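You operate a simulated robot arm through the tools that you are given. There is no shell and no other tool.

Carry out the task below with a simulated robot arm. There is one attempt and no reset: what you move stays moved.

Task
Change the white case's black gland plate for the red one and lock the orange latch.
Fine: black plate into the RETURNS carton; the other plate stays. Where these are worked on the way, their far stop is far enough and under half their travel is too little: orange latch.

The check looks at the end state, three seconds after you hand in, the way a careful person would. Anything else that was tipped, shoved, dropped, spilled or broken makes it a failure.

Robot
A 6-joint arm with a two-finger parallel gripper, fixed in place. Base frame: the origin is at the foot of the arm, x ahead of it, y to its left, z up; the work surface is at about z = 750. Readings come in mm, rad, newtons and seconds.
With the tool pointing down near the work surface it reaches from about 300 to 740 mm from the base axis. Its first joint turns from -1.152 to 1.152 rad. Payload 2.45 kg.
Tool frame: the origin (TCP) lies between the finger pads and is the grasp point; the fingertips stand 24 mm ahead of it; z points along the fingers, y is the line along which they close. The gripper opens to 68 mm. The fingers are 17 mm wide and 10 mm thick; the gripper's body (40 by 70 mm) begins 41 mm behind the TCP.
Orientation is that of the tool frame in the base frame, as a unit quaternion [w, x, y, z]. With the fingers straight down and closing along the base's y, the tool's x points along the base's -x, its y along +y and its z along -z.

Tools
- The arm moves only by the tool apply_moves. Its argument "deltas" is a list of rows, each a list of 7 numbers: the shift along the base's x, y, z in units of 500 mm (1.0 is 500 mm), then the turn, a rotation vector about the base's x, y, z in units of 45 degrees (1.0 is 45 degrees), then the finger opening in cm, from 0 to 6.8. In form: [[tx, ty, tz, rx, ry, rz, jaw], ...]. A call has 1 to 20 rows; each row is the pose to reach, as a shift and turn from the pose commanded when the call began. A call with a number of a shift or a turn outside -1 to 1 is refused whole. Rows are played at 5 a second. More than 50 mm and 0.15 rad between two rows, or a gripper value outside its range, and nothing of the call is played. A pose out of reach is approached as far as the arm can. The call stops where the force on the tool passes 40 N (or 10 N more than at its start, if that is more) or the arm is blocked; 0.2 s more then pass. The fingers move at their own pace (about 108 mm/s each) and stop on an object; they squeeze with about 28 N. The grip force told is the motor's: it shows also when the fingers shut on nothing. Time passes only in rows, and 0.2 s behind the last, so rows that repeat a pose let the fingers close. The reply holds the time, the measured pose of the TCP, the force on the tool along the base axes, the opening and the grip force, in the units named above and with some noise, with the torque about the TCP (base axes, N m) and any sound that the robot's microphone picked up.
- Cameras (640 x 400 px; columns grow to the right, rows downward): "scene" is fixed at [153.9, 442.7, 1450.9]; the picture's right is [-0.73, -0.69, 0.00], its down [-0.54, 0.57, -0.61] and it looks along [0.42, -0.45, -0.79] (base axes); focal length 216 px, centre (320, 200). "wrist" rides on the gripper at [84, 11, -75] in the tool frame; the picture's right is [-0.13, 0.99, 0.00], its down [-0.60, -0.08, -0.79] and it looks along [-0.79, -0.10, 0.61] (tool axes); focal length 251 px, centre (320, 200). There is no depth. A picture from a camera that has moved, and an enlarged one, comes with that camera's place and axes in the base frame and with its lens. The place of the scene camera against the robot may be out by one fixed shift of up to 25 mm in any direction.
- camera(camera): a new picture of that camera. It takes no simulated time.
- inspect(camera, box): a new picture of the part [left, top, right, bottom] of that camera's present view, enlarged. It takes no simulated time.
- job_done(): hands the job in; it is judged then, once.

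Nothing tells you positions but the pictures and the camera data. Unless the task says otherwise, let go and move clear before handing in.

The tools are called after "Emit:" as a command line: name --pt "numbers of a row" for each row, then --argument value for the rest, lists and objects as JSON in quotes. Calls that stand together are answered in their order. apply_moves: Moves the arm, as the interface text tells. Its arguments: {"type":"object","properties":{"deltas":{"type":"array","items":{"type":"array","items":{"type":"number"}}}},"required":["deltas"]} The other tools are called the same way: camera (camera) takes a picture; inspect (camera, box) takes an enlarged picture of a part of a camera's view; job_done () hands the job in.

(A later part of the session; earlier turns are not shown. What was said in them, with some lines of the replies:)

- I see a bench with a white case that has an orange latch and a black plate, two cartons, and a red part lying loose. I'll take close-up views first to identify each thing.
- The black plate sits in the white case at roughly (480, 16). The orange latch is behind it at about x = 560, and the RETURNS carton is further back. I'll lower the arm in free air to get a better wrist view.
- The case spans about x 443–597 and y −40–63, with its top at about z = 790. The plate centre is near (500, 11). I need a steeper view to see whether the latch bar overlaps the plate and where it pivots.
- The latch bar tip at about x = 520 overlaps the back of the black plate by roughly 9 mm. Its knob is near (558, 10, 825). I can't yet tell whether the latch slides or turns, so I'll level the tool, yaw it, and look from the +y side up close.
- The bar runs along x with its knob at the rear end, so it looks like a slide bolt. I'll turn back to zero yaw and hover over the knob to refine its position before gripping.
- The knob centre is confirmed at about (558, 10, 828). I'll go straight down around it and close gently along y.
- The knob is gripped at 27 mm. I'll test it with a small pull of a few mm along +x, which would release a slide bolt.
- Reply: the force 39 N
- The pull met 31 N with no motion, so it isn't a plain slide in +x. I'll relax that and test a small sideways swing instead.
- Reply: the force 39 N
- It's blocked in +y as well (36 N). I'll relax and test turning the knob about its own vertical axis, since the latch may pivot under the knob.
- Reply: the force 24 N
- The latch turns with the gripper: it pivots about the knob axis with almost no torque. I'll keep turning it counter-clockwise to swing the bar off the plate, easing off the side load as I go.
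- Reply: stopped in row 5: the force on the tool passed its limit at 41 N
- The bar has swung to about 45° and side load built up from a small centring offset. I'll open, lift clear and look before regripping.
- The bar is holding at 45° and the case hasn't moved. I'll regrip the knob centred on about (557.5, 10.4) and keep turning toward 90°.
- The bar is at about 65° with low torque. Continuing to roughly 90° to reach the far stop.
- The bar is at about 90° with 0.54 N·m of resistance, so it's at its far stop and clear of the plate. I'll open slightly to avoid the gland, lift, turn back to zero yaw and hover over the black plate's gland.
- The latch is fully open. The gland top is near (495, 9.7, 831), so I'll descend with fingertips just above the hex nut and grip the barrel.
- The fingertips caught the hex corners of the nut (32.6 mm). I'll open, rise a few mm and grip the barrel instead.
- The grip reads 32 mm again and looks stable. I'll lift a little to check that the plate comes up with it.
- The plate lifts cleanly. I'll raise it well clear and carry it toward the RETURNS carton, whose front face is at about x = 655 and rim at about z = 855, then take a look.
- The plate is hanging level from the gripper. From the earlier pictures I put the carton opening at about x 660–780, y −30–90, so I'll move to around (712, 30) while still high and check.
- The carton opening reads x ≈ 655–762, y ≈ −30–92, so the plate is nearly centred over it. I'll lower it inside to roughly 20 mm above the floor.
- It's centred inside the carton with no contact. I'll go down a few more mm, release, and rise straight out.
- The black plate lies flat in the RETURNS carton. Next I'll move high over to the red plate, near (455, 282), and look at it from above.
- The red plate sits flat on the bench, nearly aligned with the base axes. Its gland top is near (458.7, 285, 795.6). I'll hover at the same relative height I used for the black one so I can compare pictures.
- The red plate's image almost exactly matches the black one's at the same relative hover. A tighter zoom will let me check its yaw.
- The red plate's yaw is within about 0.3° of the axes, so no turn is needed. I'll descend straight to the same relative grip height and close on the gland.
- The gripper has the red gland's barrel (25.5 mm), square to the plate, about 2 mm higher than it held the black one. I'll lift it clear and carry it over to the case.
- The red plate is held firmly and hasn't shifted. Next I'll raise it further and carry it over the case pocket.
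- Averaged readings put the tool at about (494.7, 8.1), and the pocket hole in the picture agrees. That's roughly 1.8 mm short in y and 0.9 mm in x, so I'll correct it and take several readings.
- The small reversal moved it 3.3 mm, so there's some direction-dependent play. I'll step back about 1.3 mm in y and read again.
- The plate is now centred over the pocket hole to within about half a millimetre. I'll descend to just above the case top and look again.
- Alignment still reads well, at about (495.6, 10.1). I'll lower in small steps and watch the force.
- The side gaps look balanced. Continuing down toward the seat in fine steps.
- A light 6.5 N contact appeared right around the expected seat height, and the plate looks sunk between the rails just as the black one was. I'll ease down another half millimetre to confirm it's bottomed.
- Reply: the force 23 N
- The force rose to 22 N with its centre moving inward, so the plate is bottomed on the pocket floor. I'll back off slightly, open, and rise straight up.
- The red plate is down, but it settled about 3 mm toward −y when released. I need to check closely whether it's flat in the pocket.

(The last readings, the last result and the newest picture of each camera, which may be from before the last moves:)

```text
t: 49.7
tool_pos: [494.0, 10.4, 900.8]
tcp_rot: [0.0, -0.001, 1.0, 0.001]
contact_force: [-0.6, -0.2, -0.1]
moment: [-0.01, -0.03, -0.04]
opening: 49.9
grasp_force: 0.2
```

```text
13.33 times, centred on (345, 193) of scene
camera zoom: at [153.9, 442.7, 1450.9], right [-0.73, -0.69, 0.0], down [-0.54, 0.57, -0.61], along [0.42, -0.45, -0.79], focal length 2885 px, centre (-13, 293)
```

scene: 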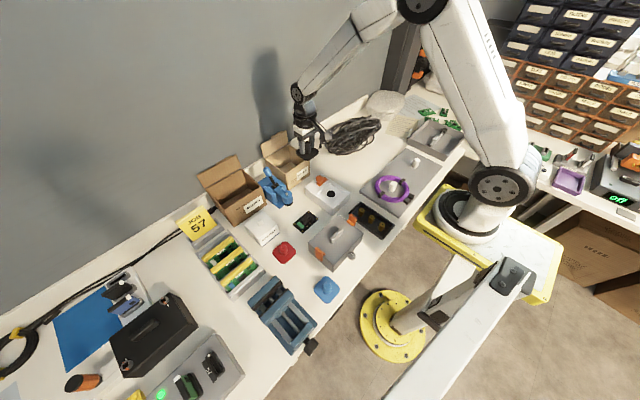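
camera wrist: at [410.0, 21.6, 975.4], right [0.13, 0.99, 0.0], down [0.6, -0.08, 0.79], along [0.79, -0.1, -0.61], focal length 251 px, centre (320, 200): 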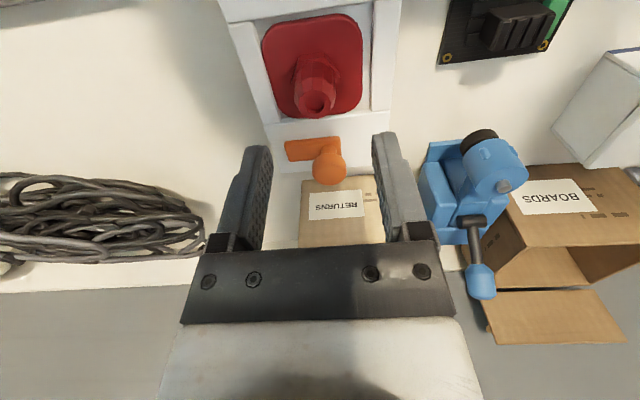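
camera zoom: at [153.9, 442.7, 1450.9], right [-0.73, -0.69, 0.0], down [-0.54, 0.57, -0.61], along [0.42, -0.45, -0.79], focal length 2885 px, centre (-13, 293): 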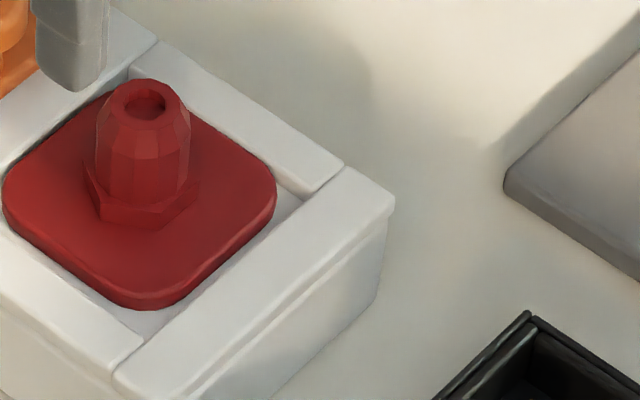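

The edges and gland top agree with a flat, seated plate resting against the pocket's rear and −y sides. Next I'll go above the latch knob, turning to +90° so the fingers straddle the bar. That also gives me a side view of the plate.

Emit:
apply_moves --pt "0.02 0 0 0 0 0.17 4.4" --pt "0.04 0 0 0 0 0.34 4.4" --pt "0.06 0 0 0 0 0.51 4.4" --pt "0.08 0 0 0 0 0.68 4.4" --pt "0.1 0 0 0 0 0.85 4.4" --pt "0.1236 0 0 0 0 1.0 4.4"

Emit:
inspect --camera "wrist" --box '[320, 0, 520, 125]'

Emit:
apply_moves --pt "0 0 0 0 0 0.17 4.4" --pt "0 0 0 0 0 0.34 4.4" --pt "0 0 0 0 0 0.51 4.4" --pt "0 0 0 0 0 0.68 4.4" --pt "0 0 0 0 0 0.85 4.4" --pt "0 0 0 0 0 1.0 4.4"

Emit:
camera --camera "wrist"

Emit:
inspect --camera "wrist" --box '[220, 20, 480, 180]'

```text
t: 51.1
tool_pos: [557.7, 9.8, 899.8]
tcp_rot: [-0.001, -0.384, 0.923, 0.0]
contact_force: [-0.6, 1.5, -0.3]
moment: [0.0, 0.01, 0.02]
opening: 43.6
grasp_force: 0.1
```

```text
3.20 times, centred on (420, 62) of wrist
camera zoom: at [490.5, -41.6, 974.4], right [-0.61, 0.79, 0.0], down [0.48, 0.37, 0.79], along [0.63, 0.49, -0.61], focal length 805 px, centre (0, 640)
```

zoom: 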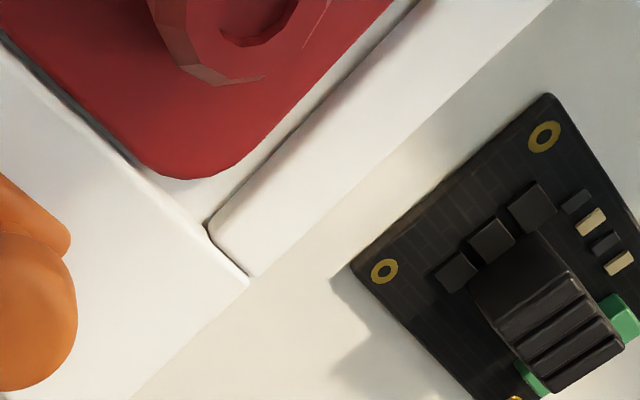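

```text
t: 52.5
tool_pos: [557.2, 10.0, 899.1]
tcp_rot: [0.001, 0.708, -0.706, -0.001]
contact_force: [0.3, 0.0, -0.6]
moment: [0.02, -0.02, 0.04]
opening: 44.2
grasp_force: 0.0
```

```text
taken
camera wrist: at [546.2, -73.6, 974.4], right [-0.99, 0.13, 0.0], down [0.08, 0.6, 0.79], along [0.1, 0.79, -0.61], focal length 251 px, centre (320, 200)
```

wrist: 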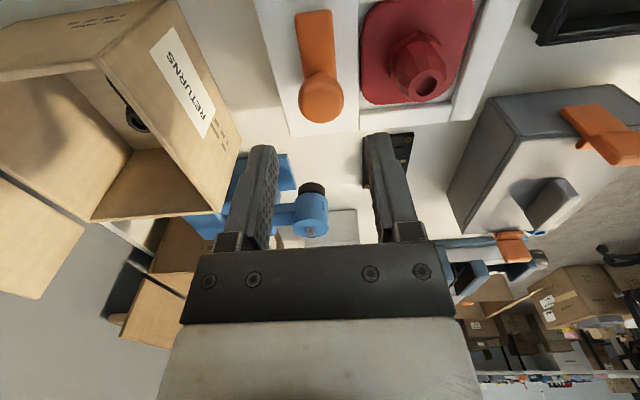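

```text
2.46 times, centred on (350, 100) of wrist
camera zoom: at [546.2, -73.6, 974.4], right [-0.99, 0.13, 0.0], down [0.08, 0.6, 0.79], along [0.1, 0.79, -0.61], focal length 619 px, centre (246, 446)
```

zoom: 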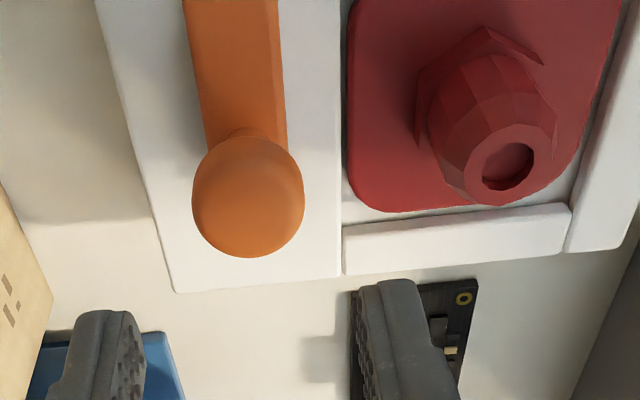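

The side view confirms the plate lies flat and parallel in the pocket. I'll descend around the knob, straddling the bar, and grip.

Emit:
apply_moves --pt "-0.0008 0 -0.05 0 0 0 4.4" --pt "-0.0008 0 -0.1 0 0 0 4.4" --pt "-0.0008 0 -0.141 0 0 0 4.4" --pt "-0.0008 0 -0.141 0 0 0 3.2" --pt "-0.0008 0 -0.141 0 0 0 2.4" --pt "-0.0008 0 -0.141 0 0 0 2.4"

Emit:
inspect --camera "wrist" --box '[200, 0, 440, 240]'

Emit:
inspect --camera "scene" --box '[300, 165, 360, 215]'

```text
t: 53.9
tool_pos: [557.4, 9.1, 829.7]
tcp_rot: [0.001, 0.708, -0.706, -0.001]
contact_force: [-4.2, -0.2, 1.0]
moment: [-0.03, 0.03, 0.02]
opening: 27.7
grasp_force: 42.5
```

```text
1.67 times, centred on (320, 120) of wrist
camera zoom: at [545.5, -73.5, 904.6], right [-0.99, 0.13, 0.0], down [0.08, 0.6, 0.79], along [0.1, 0.79, -0.61], focal length 419 px, centre (320, 333)
```

zoom: 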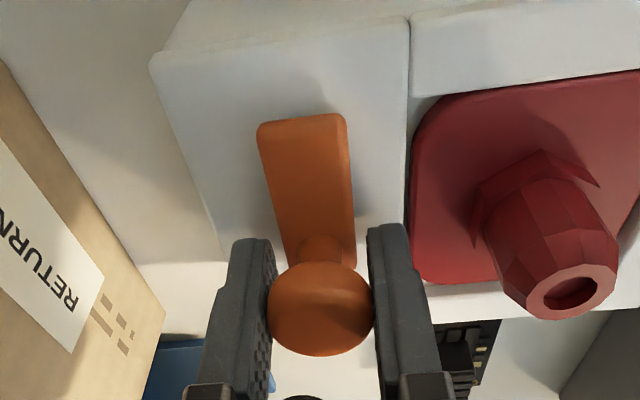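

```text
8.00 times, centred on (330, 190) of scene
camera zoom: at [153.9, 442.7, 1450.9], right [-0.73, -0.69, 0.0], down [-0.54, 0.57, -0.61], along [0.42, -0.45, -0.79], focal length 1731 px, centre (240, 280)
```

zoom: 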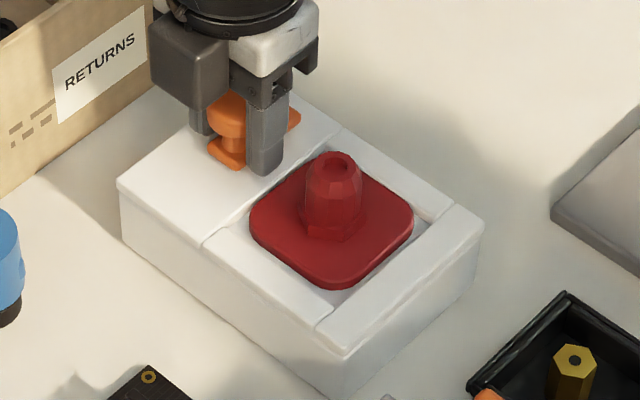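

The knob is gripped at 27.7 mm with low side load. I'll start turning it clockwise back toward locked.

Emit:
apply_moves --pt "0 0 0 0 0 -0.15 2.4" --pt "0 0 0 0 0 -0.3 2.4" --pt "0 0 0 0 0 -0.45 2.4" --pt "0 0 0 0 0 -0.6 2.4"

Emit:
inspect --camera "wrist" --box '[200, 0, 440, 240]'

```text
t: 54.9
tool_pos: [556.9, 10.3, 830.1]
tcp_rot: [-0.001, -0.522, 0.853, 0.001]
contact_force: [-7.0, 0.6, 9.2]
moment: [-0.26, 0.18, 0.01]
opening: 27.5
grasp_force: 42.1
```

```text
1.67 times, centred on (320, 120) of wrist
camera zoom: at [508.3, -59.4, 904.6], right [-0.82, 0.57, 0.0], down [0.35, 0.5, 0.79], along [0.45, 0.65, -0.61], focal length 419 px, centre (320, 333)
```

zoom: 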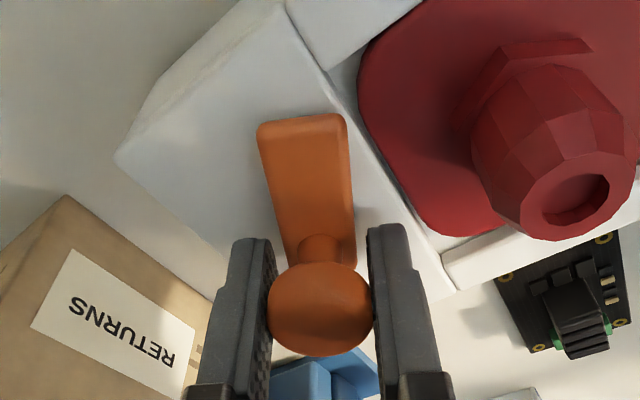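

Turning smoothly; the bar is at about 63°. Continuing while watching for any contact between the bar and the plate.

Emit:
apply_moves --pt "0.0004 0 -0.0006 0 0 -0.16 2.4" --pt "0.0004 0 -0.0006 0 0 -0.32 2.4" --pt "0.0004 0 -0.0006 0 0 -0.48 2.4" --pt "0.0004 0 -0.0006 0 0 -0.64 2.4"

Emit:
inspect --camera "wrist" --box '[200, 0, 440, 240]'

Emit:
inspect --camera "scene" --box '[300, 165, 360, 215]'

```text
t: 55.9
tool_pos: [558.0, 10.3, 828.2]
tcp_rot: [0.0, -0.294, 0.956, 0.001]
contact_force: [-13.7, -3.7, 22.0]
moment: [-0.06, 0.11, 0.0]
opening: 27.2
grasp_force: 41.6
```

```text
1.67 times, centred on (320, 120) of wrist
camera zoom: at [480.5, -27.7, 904.5], right [-0.45, 0.89, 0.0], down [0.54, 0.27, 0.79], along [0.71, 0.36, -0.61], focal length 419 px, centre (320, 333)
```

zoom: 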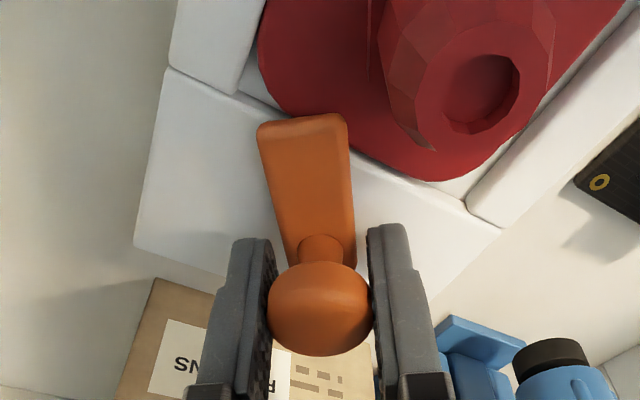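

```text
8.00 times, centred on (330, 190) of scene
camera zoom: at [153.2, 442.6, 1451.0], right [-0.73, -0.69, 0.0], down [-0.54, 0.57, -0.61], along [0.42, -0.45, -0.79], focal length 1731 px, centre (240, 280)
```

zoom: 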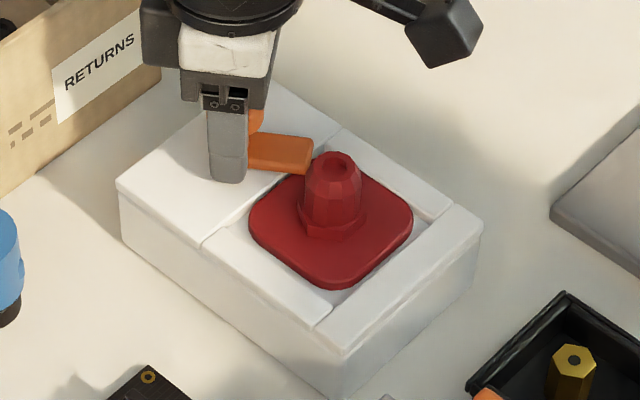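

The bar is at about 34°. Some load built up (22 N up, −14 N in x), so I'll relieve it with a small offset and check before going on.

Emit:
apply_moves --pt "-0.0016 0 0.001 0 0 0 2.4" --pt "-0.0028 0 0.002 0 0 0 2.4"

Emit:
inspect --camera "wrist" --box '[250, 0, 400, 150]'

```text
t: 56.5
tool_pos: [556.9, 10.4, 829.0]
tcp_rot: [0.001, -0.295, 0.955, 0.0]
contact_force: [3.7, -4.1, -0.8]
moment: [-0.31, 0.55, -0.04]
opening: 27.4
grasp_force: 41.8
```

```text
2.67 times, centred on (325, 75) of wrist
camera zoom: at [480.4, -27.8, 904.2], right [-0.45, 0.89, 0.0], down [0.54, 0.27, 0.79], along [0.71, 0.36, -0.61], focal length 670 px, centre (307, 533)
```

zoom: 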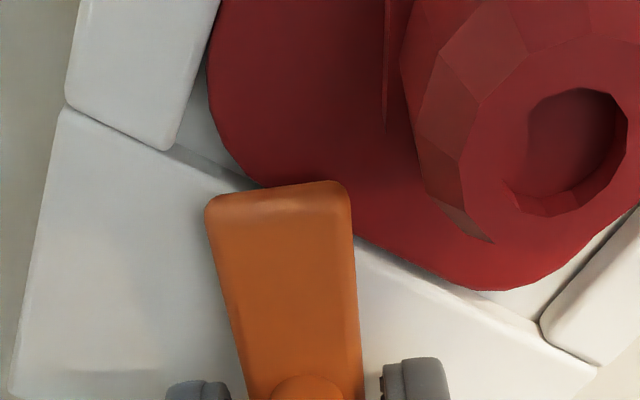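

The load is relieved and the bar passes freely over the plate. Continuing toward 0°.

Emit:
apply_moves --pt "0 0 0 0 0 -0.145 2.4" --pt "0 0 0 0 0 -0.29 2.4" --pt "0 0 0 0 0 -0.435 2.4" --pt "0 0 0 0 0 -0.58 2.4"

Emit:
inspect --camera "wrist" --box '[200, 0, 440, 240]'

Emit:
inspect --camera "scene" --box '[300, 165, 360, 215]'

```text
t: 57.5
tool_pos: [557.7, 10.3, 830.6]
tcp_rot: [0.0, -0.069, 0.998, 0.001]
contact_force: [10.9, -4.7, -15.8]
moment: [0.08, -0.75, -0.01]
opening: 27.3
grasp_force: 42.0
```

```text
1.67 times, centred on (320, 120) of wrist
camera zoom: at [471.3, 9.5, 904.3], right [-0.01, 1.0, 0.0], down [0.61, 0.01, 0.79], along [0.79, 0.01, -0.61], focal length 419 px, centre (320, 333)
```

zoom: 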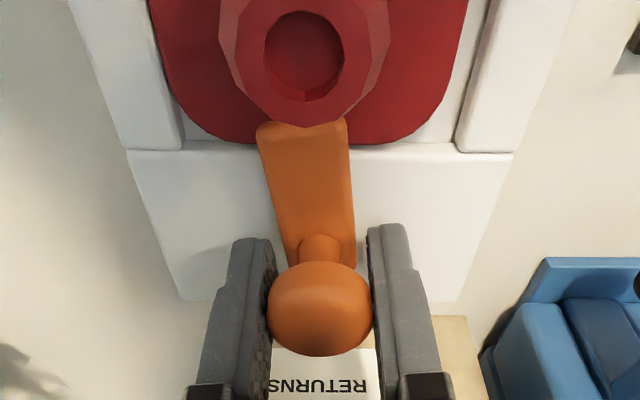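

```text
8.00 times, centred on (330, 190) of scene
camera zoom: at [154.5, 442.6, 1450.9], right [-0.73, -0.69, 0.0], down [-0.54, 0.57, -0.61], along [0.42, -0.45, -0.79], focal length 1731 px, centre (240, 280)
```

zoom: 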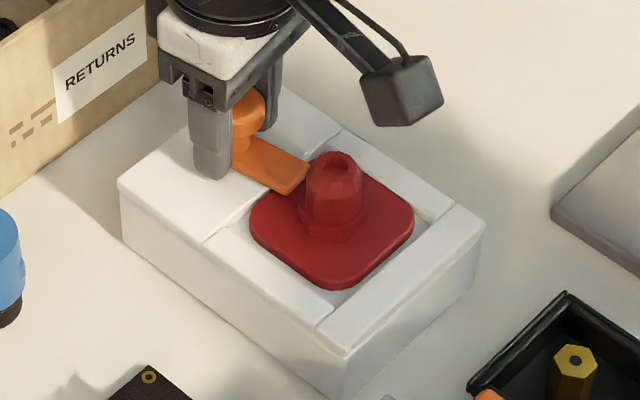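

The bar is at about 8° from locked. I'll finish to 0° and a touch past to feel for the stop.

Emit:
apply_moves --pt "0.001 0 -0.0008 0 0 -0.06 2.4" --pt "0.002 0 -0.0016 0 0 -0.12 2.4" --pt "0.002 0 -0.0016 0 0 -0.18 2.4"

Emit:
apply_moves --pt "0 0 0 0 0 -0.04 2.4" --pt "0 0 0 0 0 -0.08 2.4"

Emit:
inspect --camera "wrist" --box '[200, 0, 440, 240]'

```text
t: 58.3
tool_pos: [556.6, 10.4, 829.6]
tcp_rot: [-0.002, 0.0, 1.0, 0.001]
contact_force: [3.7, -4.2, 3.8]
moment: [-0.02, -0.13, 0.03]
opening: 27.5
grasp_force: 42.0
```

```text
t: 58.9
tool_pos: [557.5, 11.1, 829.9]
tcp_rot: [0.0, 0.03, 1.0, 0.001]
contact_force: [2.0, -5.4, 7.5]
moment: [-0.01, 0.17, 0.52]
opening: 27.5
grasp_force: 42.2
```

```text
1.67 times, centred on (320, 120) of wrist
camera zoom: at [472.7, 26.5, 904.4], right [0.19, 0.98, 0.0], down [0.6, -0.12, 0.79], along [0.78, -0.15, -0.61], focal length 419 px, centre (320, 333)
```

zoom: 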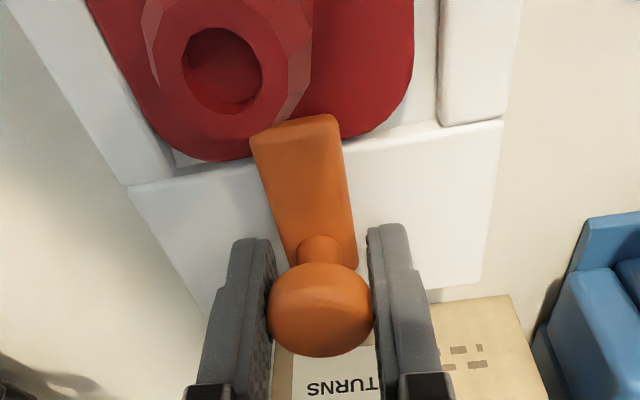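

Torque jumped to 0.52 N·m, so the latch is against its locked stop. I'll open in place and lift straight off.

Emit:
apply_moves --pt "0 0 0 0 0 0 3.4" --pt "0 0 0 0 0 0 4.6" --pt "0 0 0 0 0 0 4.6" --pt "0 0 0.06 0 0 0 4.6" --pt "0 0 0.14 0 0 0 4.6" --pt "0 0 0.22 0 0 0 4.6"

Emit:
apply_moves --pt "-0.08 0 0.04 0 0 0.02 4.6" --pt "-0.16 0 0.08 0 0 0.05 4.6" --pt "-0.22 0 0.1 0 0 0.08 4.6"

Emit:
camera --camera "wrist"

Emit:
inspect --camera "wrist" --box '[230, 40, 390, 180]'

Emit:
inspect --camera "scene" --box '[300, 165, 360, 215]'

Emit:
camera --camera "scene"

```text
t: 60.3
tool_pos: [557.3, 10.6, 938.2]
tcp_rot: [-0.001, 0.031, 1.0, 0.001]
contact_force: [0.1, 0.7, -0.3]
moment: [0.01, -0.02, -0.01]
opening: 45.8
grasp_force: 0.0
```

```text
t: 61.1
tool_pos: [446.7, 11.9, 988.3]
tcp_rot: [-0.001, -0.001, 1.0, 0.001]
contact_force: [-0.2, -0.1, 0.5]
moment: [0.01, 0.01, -0.03]
opening: 45.9
grasp_force: 0.1
```

```text
taken
camera wrist: at [362.6, 21.8, 1063.6], right [0.13, 0.99, 0.0], down [0.6, -0.08, 0.79], along [0.79, -0.1, -0.61], focal length 251 px, centre (320, 200)
```

wrist: 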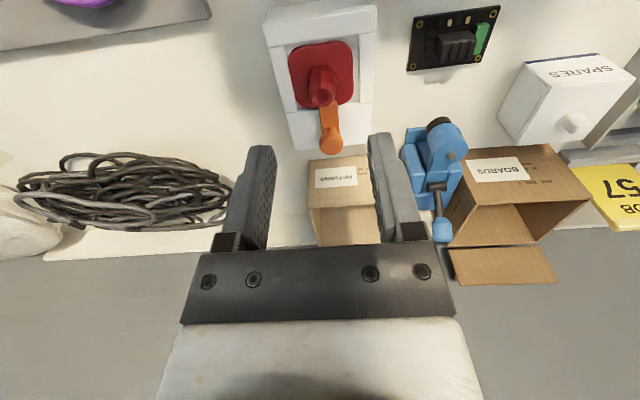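

```text
2.86 times, centred on (310, 110) of wrist
camera zoom: at [362.6, 21.8, 1063.6], right [0.13, 0.99, 0.0], down [0.6, -0.08, 0.79], along [0.79, -0.1, -0.61], focal length 718 px, centre (349, 457)
```

zoom: 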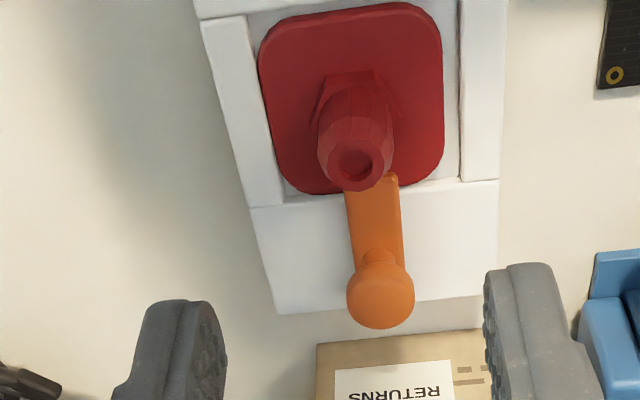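

```text
8.00 times, centred on (330, 190) of scene
camera zoom: at [153.9, 442.7, 1450.9], right [-0.73, -0.69, 0.0], down [-0.54, 0.57, -0.61], along [0.42, -0.45, -0.79], focal length 1731 px, centre (240, 280)
```

zoom: 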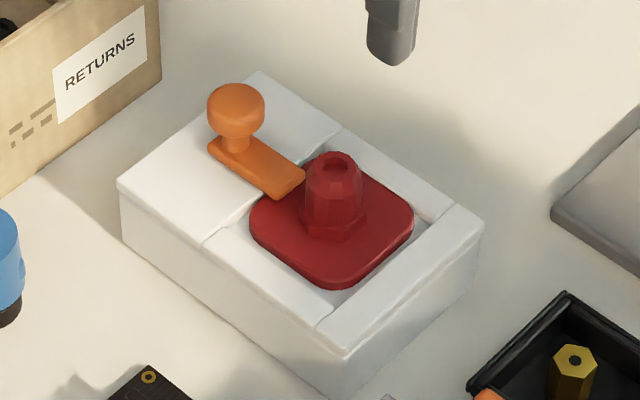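

```text
taken
```

scene: 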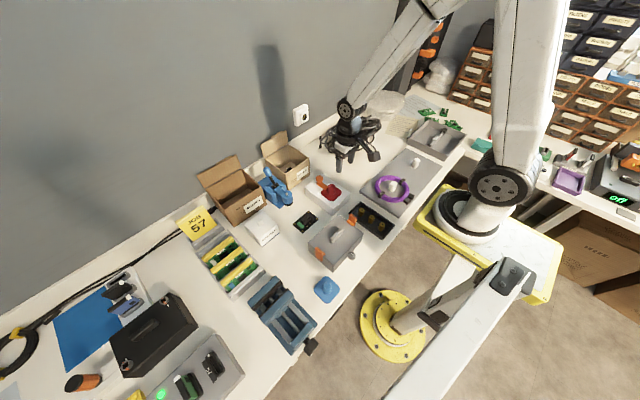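

The latch is locked and the case hasn't moved. Before handing in, I want a low view from the front to confirm the red plate sits flat and fully down.

Emit:
apply_moves --pt "-0.04 0 -0.08 0 0 0 6.8" --pt "-0.08 0 -0.16 0 0 0 6.8" --pt "-0.1 0 -0.24 0 0 0 6.8"

Emit:
camera --camera "wrist"

Emit:
inspect --camera "wrist" --box '[250, 120, 390, 230]'

```text
t: 61.9
tool_pos: [397.8, 9.2, 868.3]
tcp_rot: [0.0, -0.001, 1.0, 0.0]
contact_force: [0.1, 0.0, 0.4]
moment: [0.0, 0.0, 0.0]
opening: 67.9
grasp_force: 0.1
```

```text
taken
camera wrist: at [312.8, 21.2, 944.0], right [0.13, 0.99, 0.0], down [0.6, -0.08, 0.79], along [0.79, -0.1, -0.61], focal length 251 px, centre (320, 200)
```

wrist: 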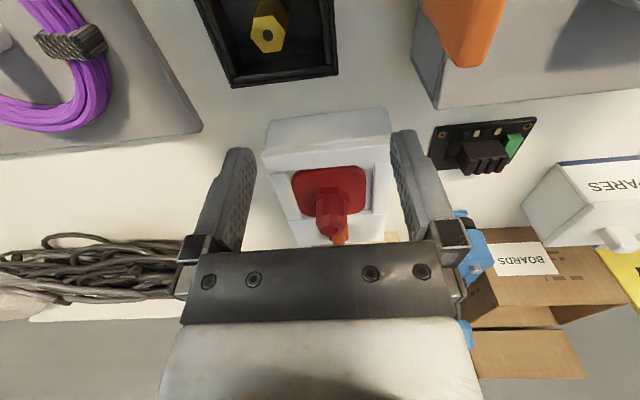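

```text
3.64 times, centred on (320, 175) of wrist
camera zoom: at [312.8, 21.2, 944.0], right [0.13, 0.99, 0.0], down [0.6, -0.08, 0.79], along [0.79, -0.1, -0.61], focal length 914 px, centre (320, 291)
```

zoom: 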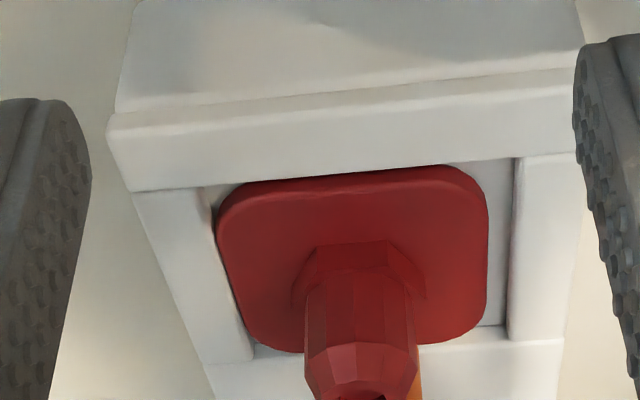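

The front view shows the plate level and parallel to the rails, with the latch bar over its rear edge. I'll raise the arm clear and take a last look at the whole bench.

Emit:
apply_moves --pt "0 0 0.08 0 0 0 6.8" --pt "0 0 0.16 0 0 0 6.8" --pt "0.02 0 0.24 0 0 0 6.8" --pt "0.04 0 0.32 0 0 0 6.8"

Emit:
inspect --camera "scene" --box '[180, 120, 400, 310]'

Emit:
inspect --camera "scene" --box '[255, 125, 365, 215]'

Emit:
camera --camera "wrist"

```text
t: 62.9
tool_pos: [416.7, 10.3, 1029.2]
tcp_rot: [-0.001, 0.0, 1.0, 0.001]
contact_force: [0.4, 0.4, -0.4]
moment: [0.01, 0.01, -0.03]
opening: 68.1
grasp_force: 0.0
```

```text
2.11 times, centred on (290, 215) of scene
camera zoom: at [153.9, 442.7, 1450.9], right [-0.73, -0.69, 0.0], down [-0.54, 0.57, -0.61], along [0.42, -0.45, -0.79], focal length 456 px, centre (383, 168)
```

zoom: 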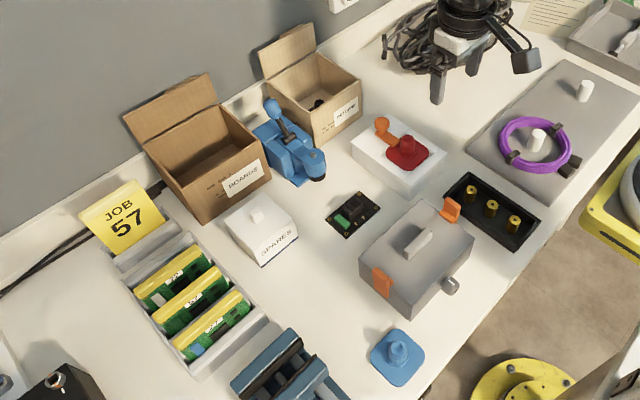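

```text
4.44 times, centred on (310, 170) of scene
camera zoom: at [153.9, 442.7, 1450.9], right [-0.73, -0.69, 0.0], down [-0.54, 0.57, -0.61], along [0.42, -0.45, -0.79], focal length 962 px, centre (364, 333)
```

zoom: 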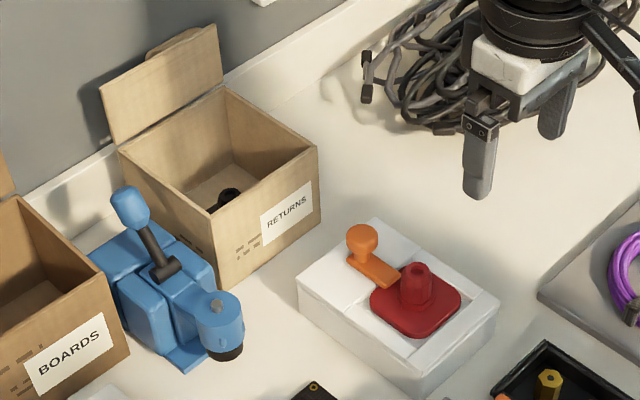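

```text
taken
camera wrist: at [333.1, 21.8, 1104.4], right [0.13, 0.99, 0.0], down [0.6, -0.08, 0.79], along [0.79, -0.1, -0.61], focal length 251 px, centre (320, 200)
```

wrist: 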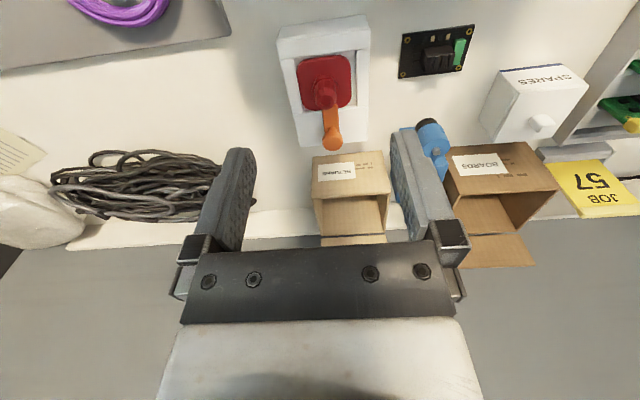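

The red plate sits flat in the white case with the orange latch turned back to its locked stop. The black plate is in the RETURNS carton, and the blue plate and everything else are where they started. The arm is clear, so I'm handing in.

Emit:
job_done

```text
The job is handed in.
```

The white case now has the red gland plate fitted, and the orange latch is turned back against its locked stop. The black plate is lying flat in the RETURNS carton.

- **Red plate:** it is seated flat and fully down, but it settled about 3 mm off centre when released. It rests against the rear and right-hand (−y) sides of the pocket, still fully within it. I left it there rather than disturb it again.
- **Orange latch:** it pivots about its knob rather than sliding. While finding that out I pulled on it with up to about 37 N. In the pictures before and after, the case had not moved.
- **Everything else:** the blue plate and the other items on the bench look the same as at the start. The arm is clear with the gripper open.
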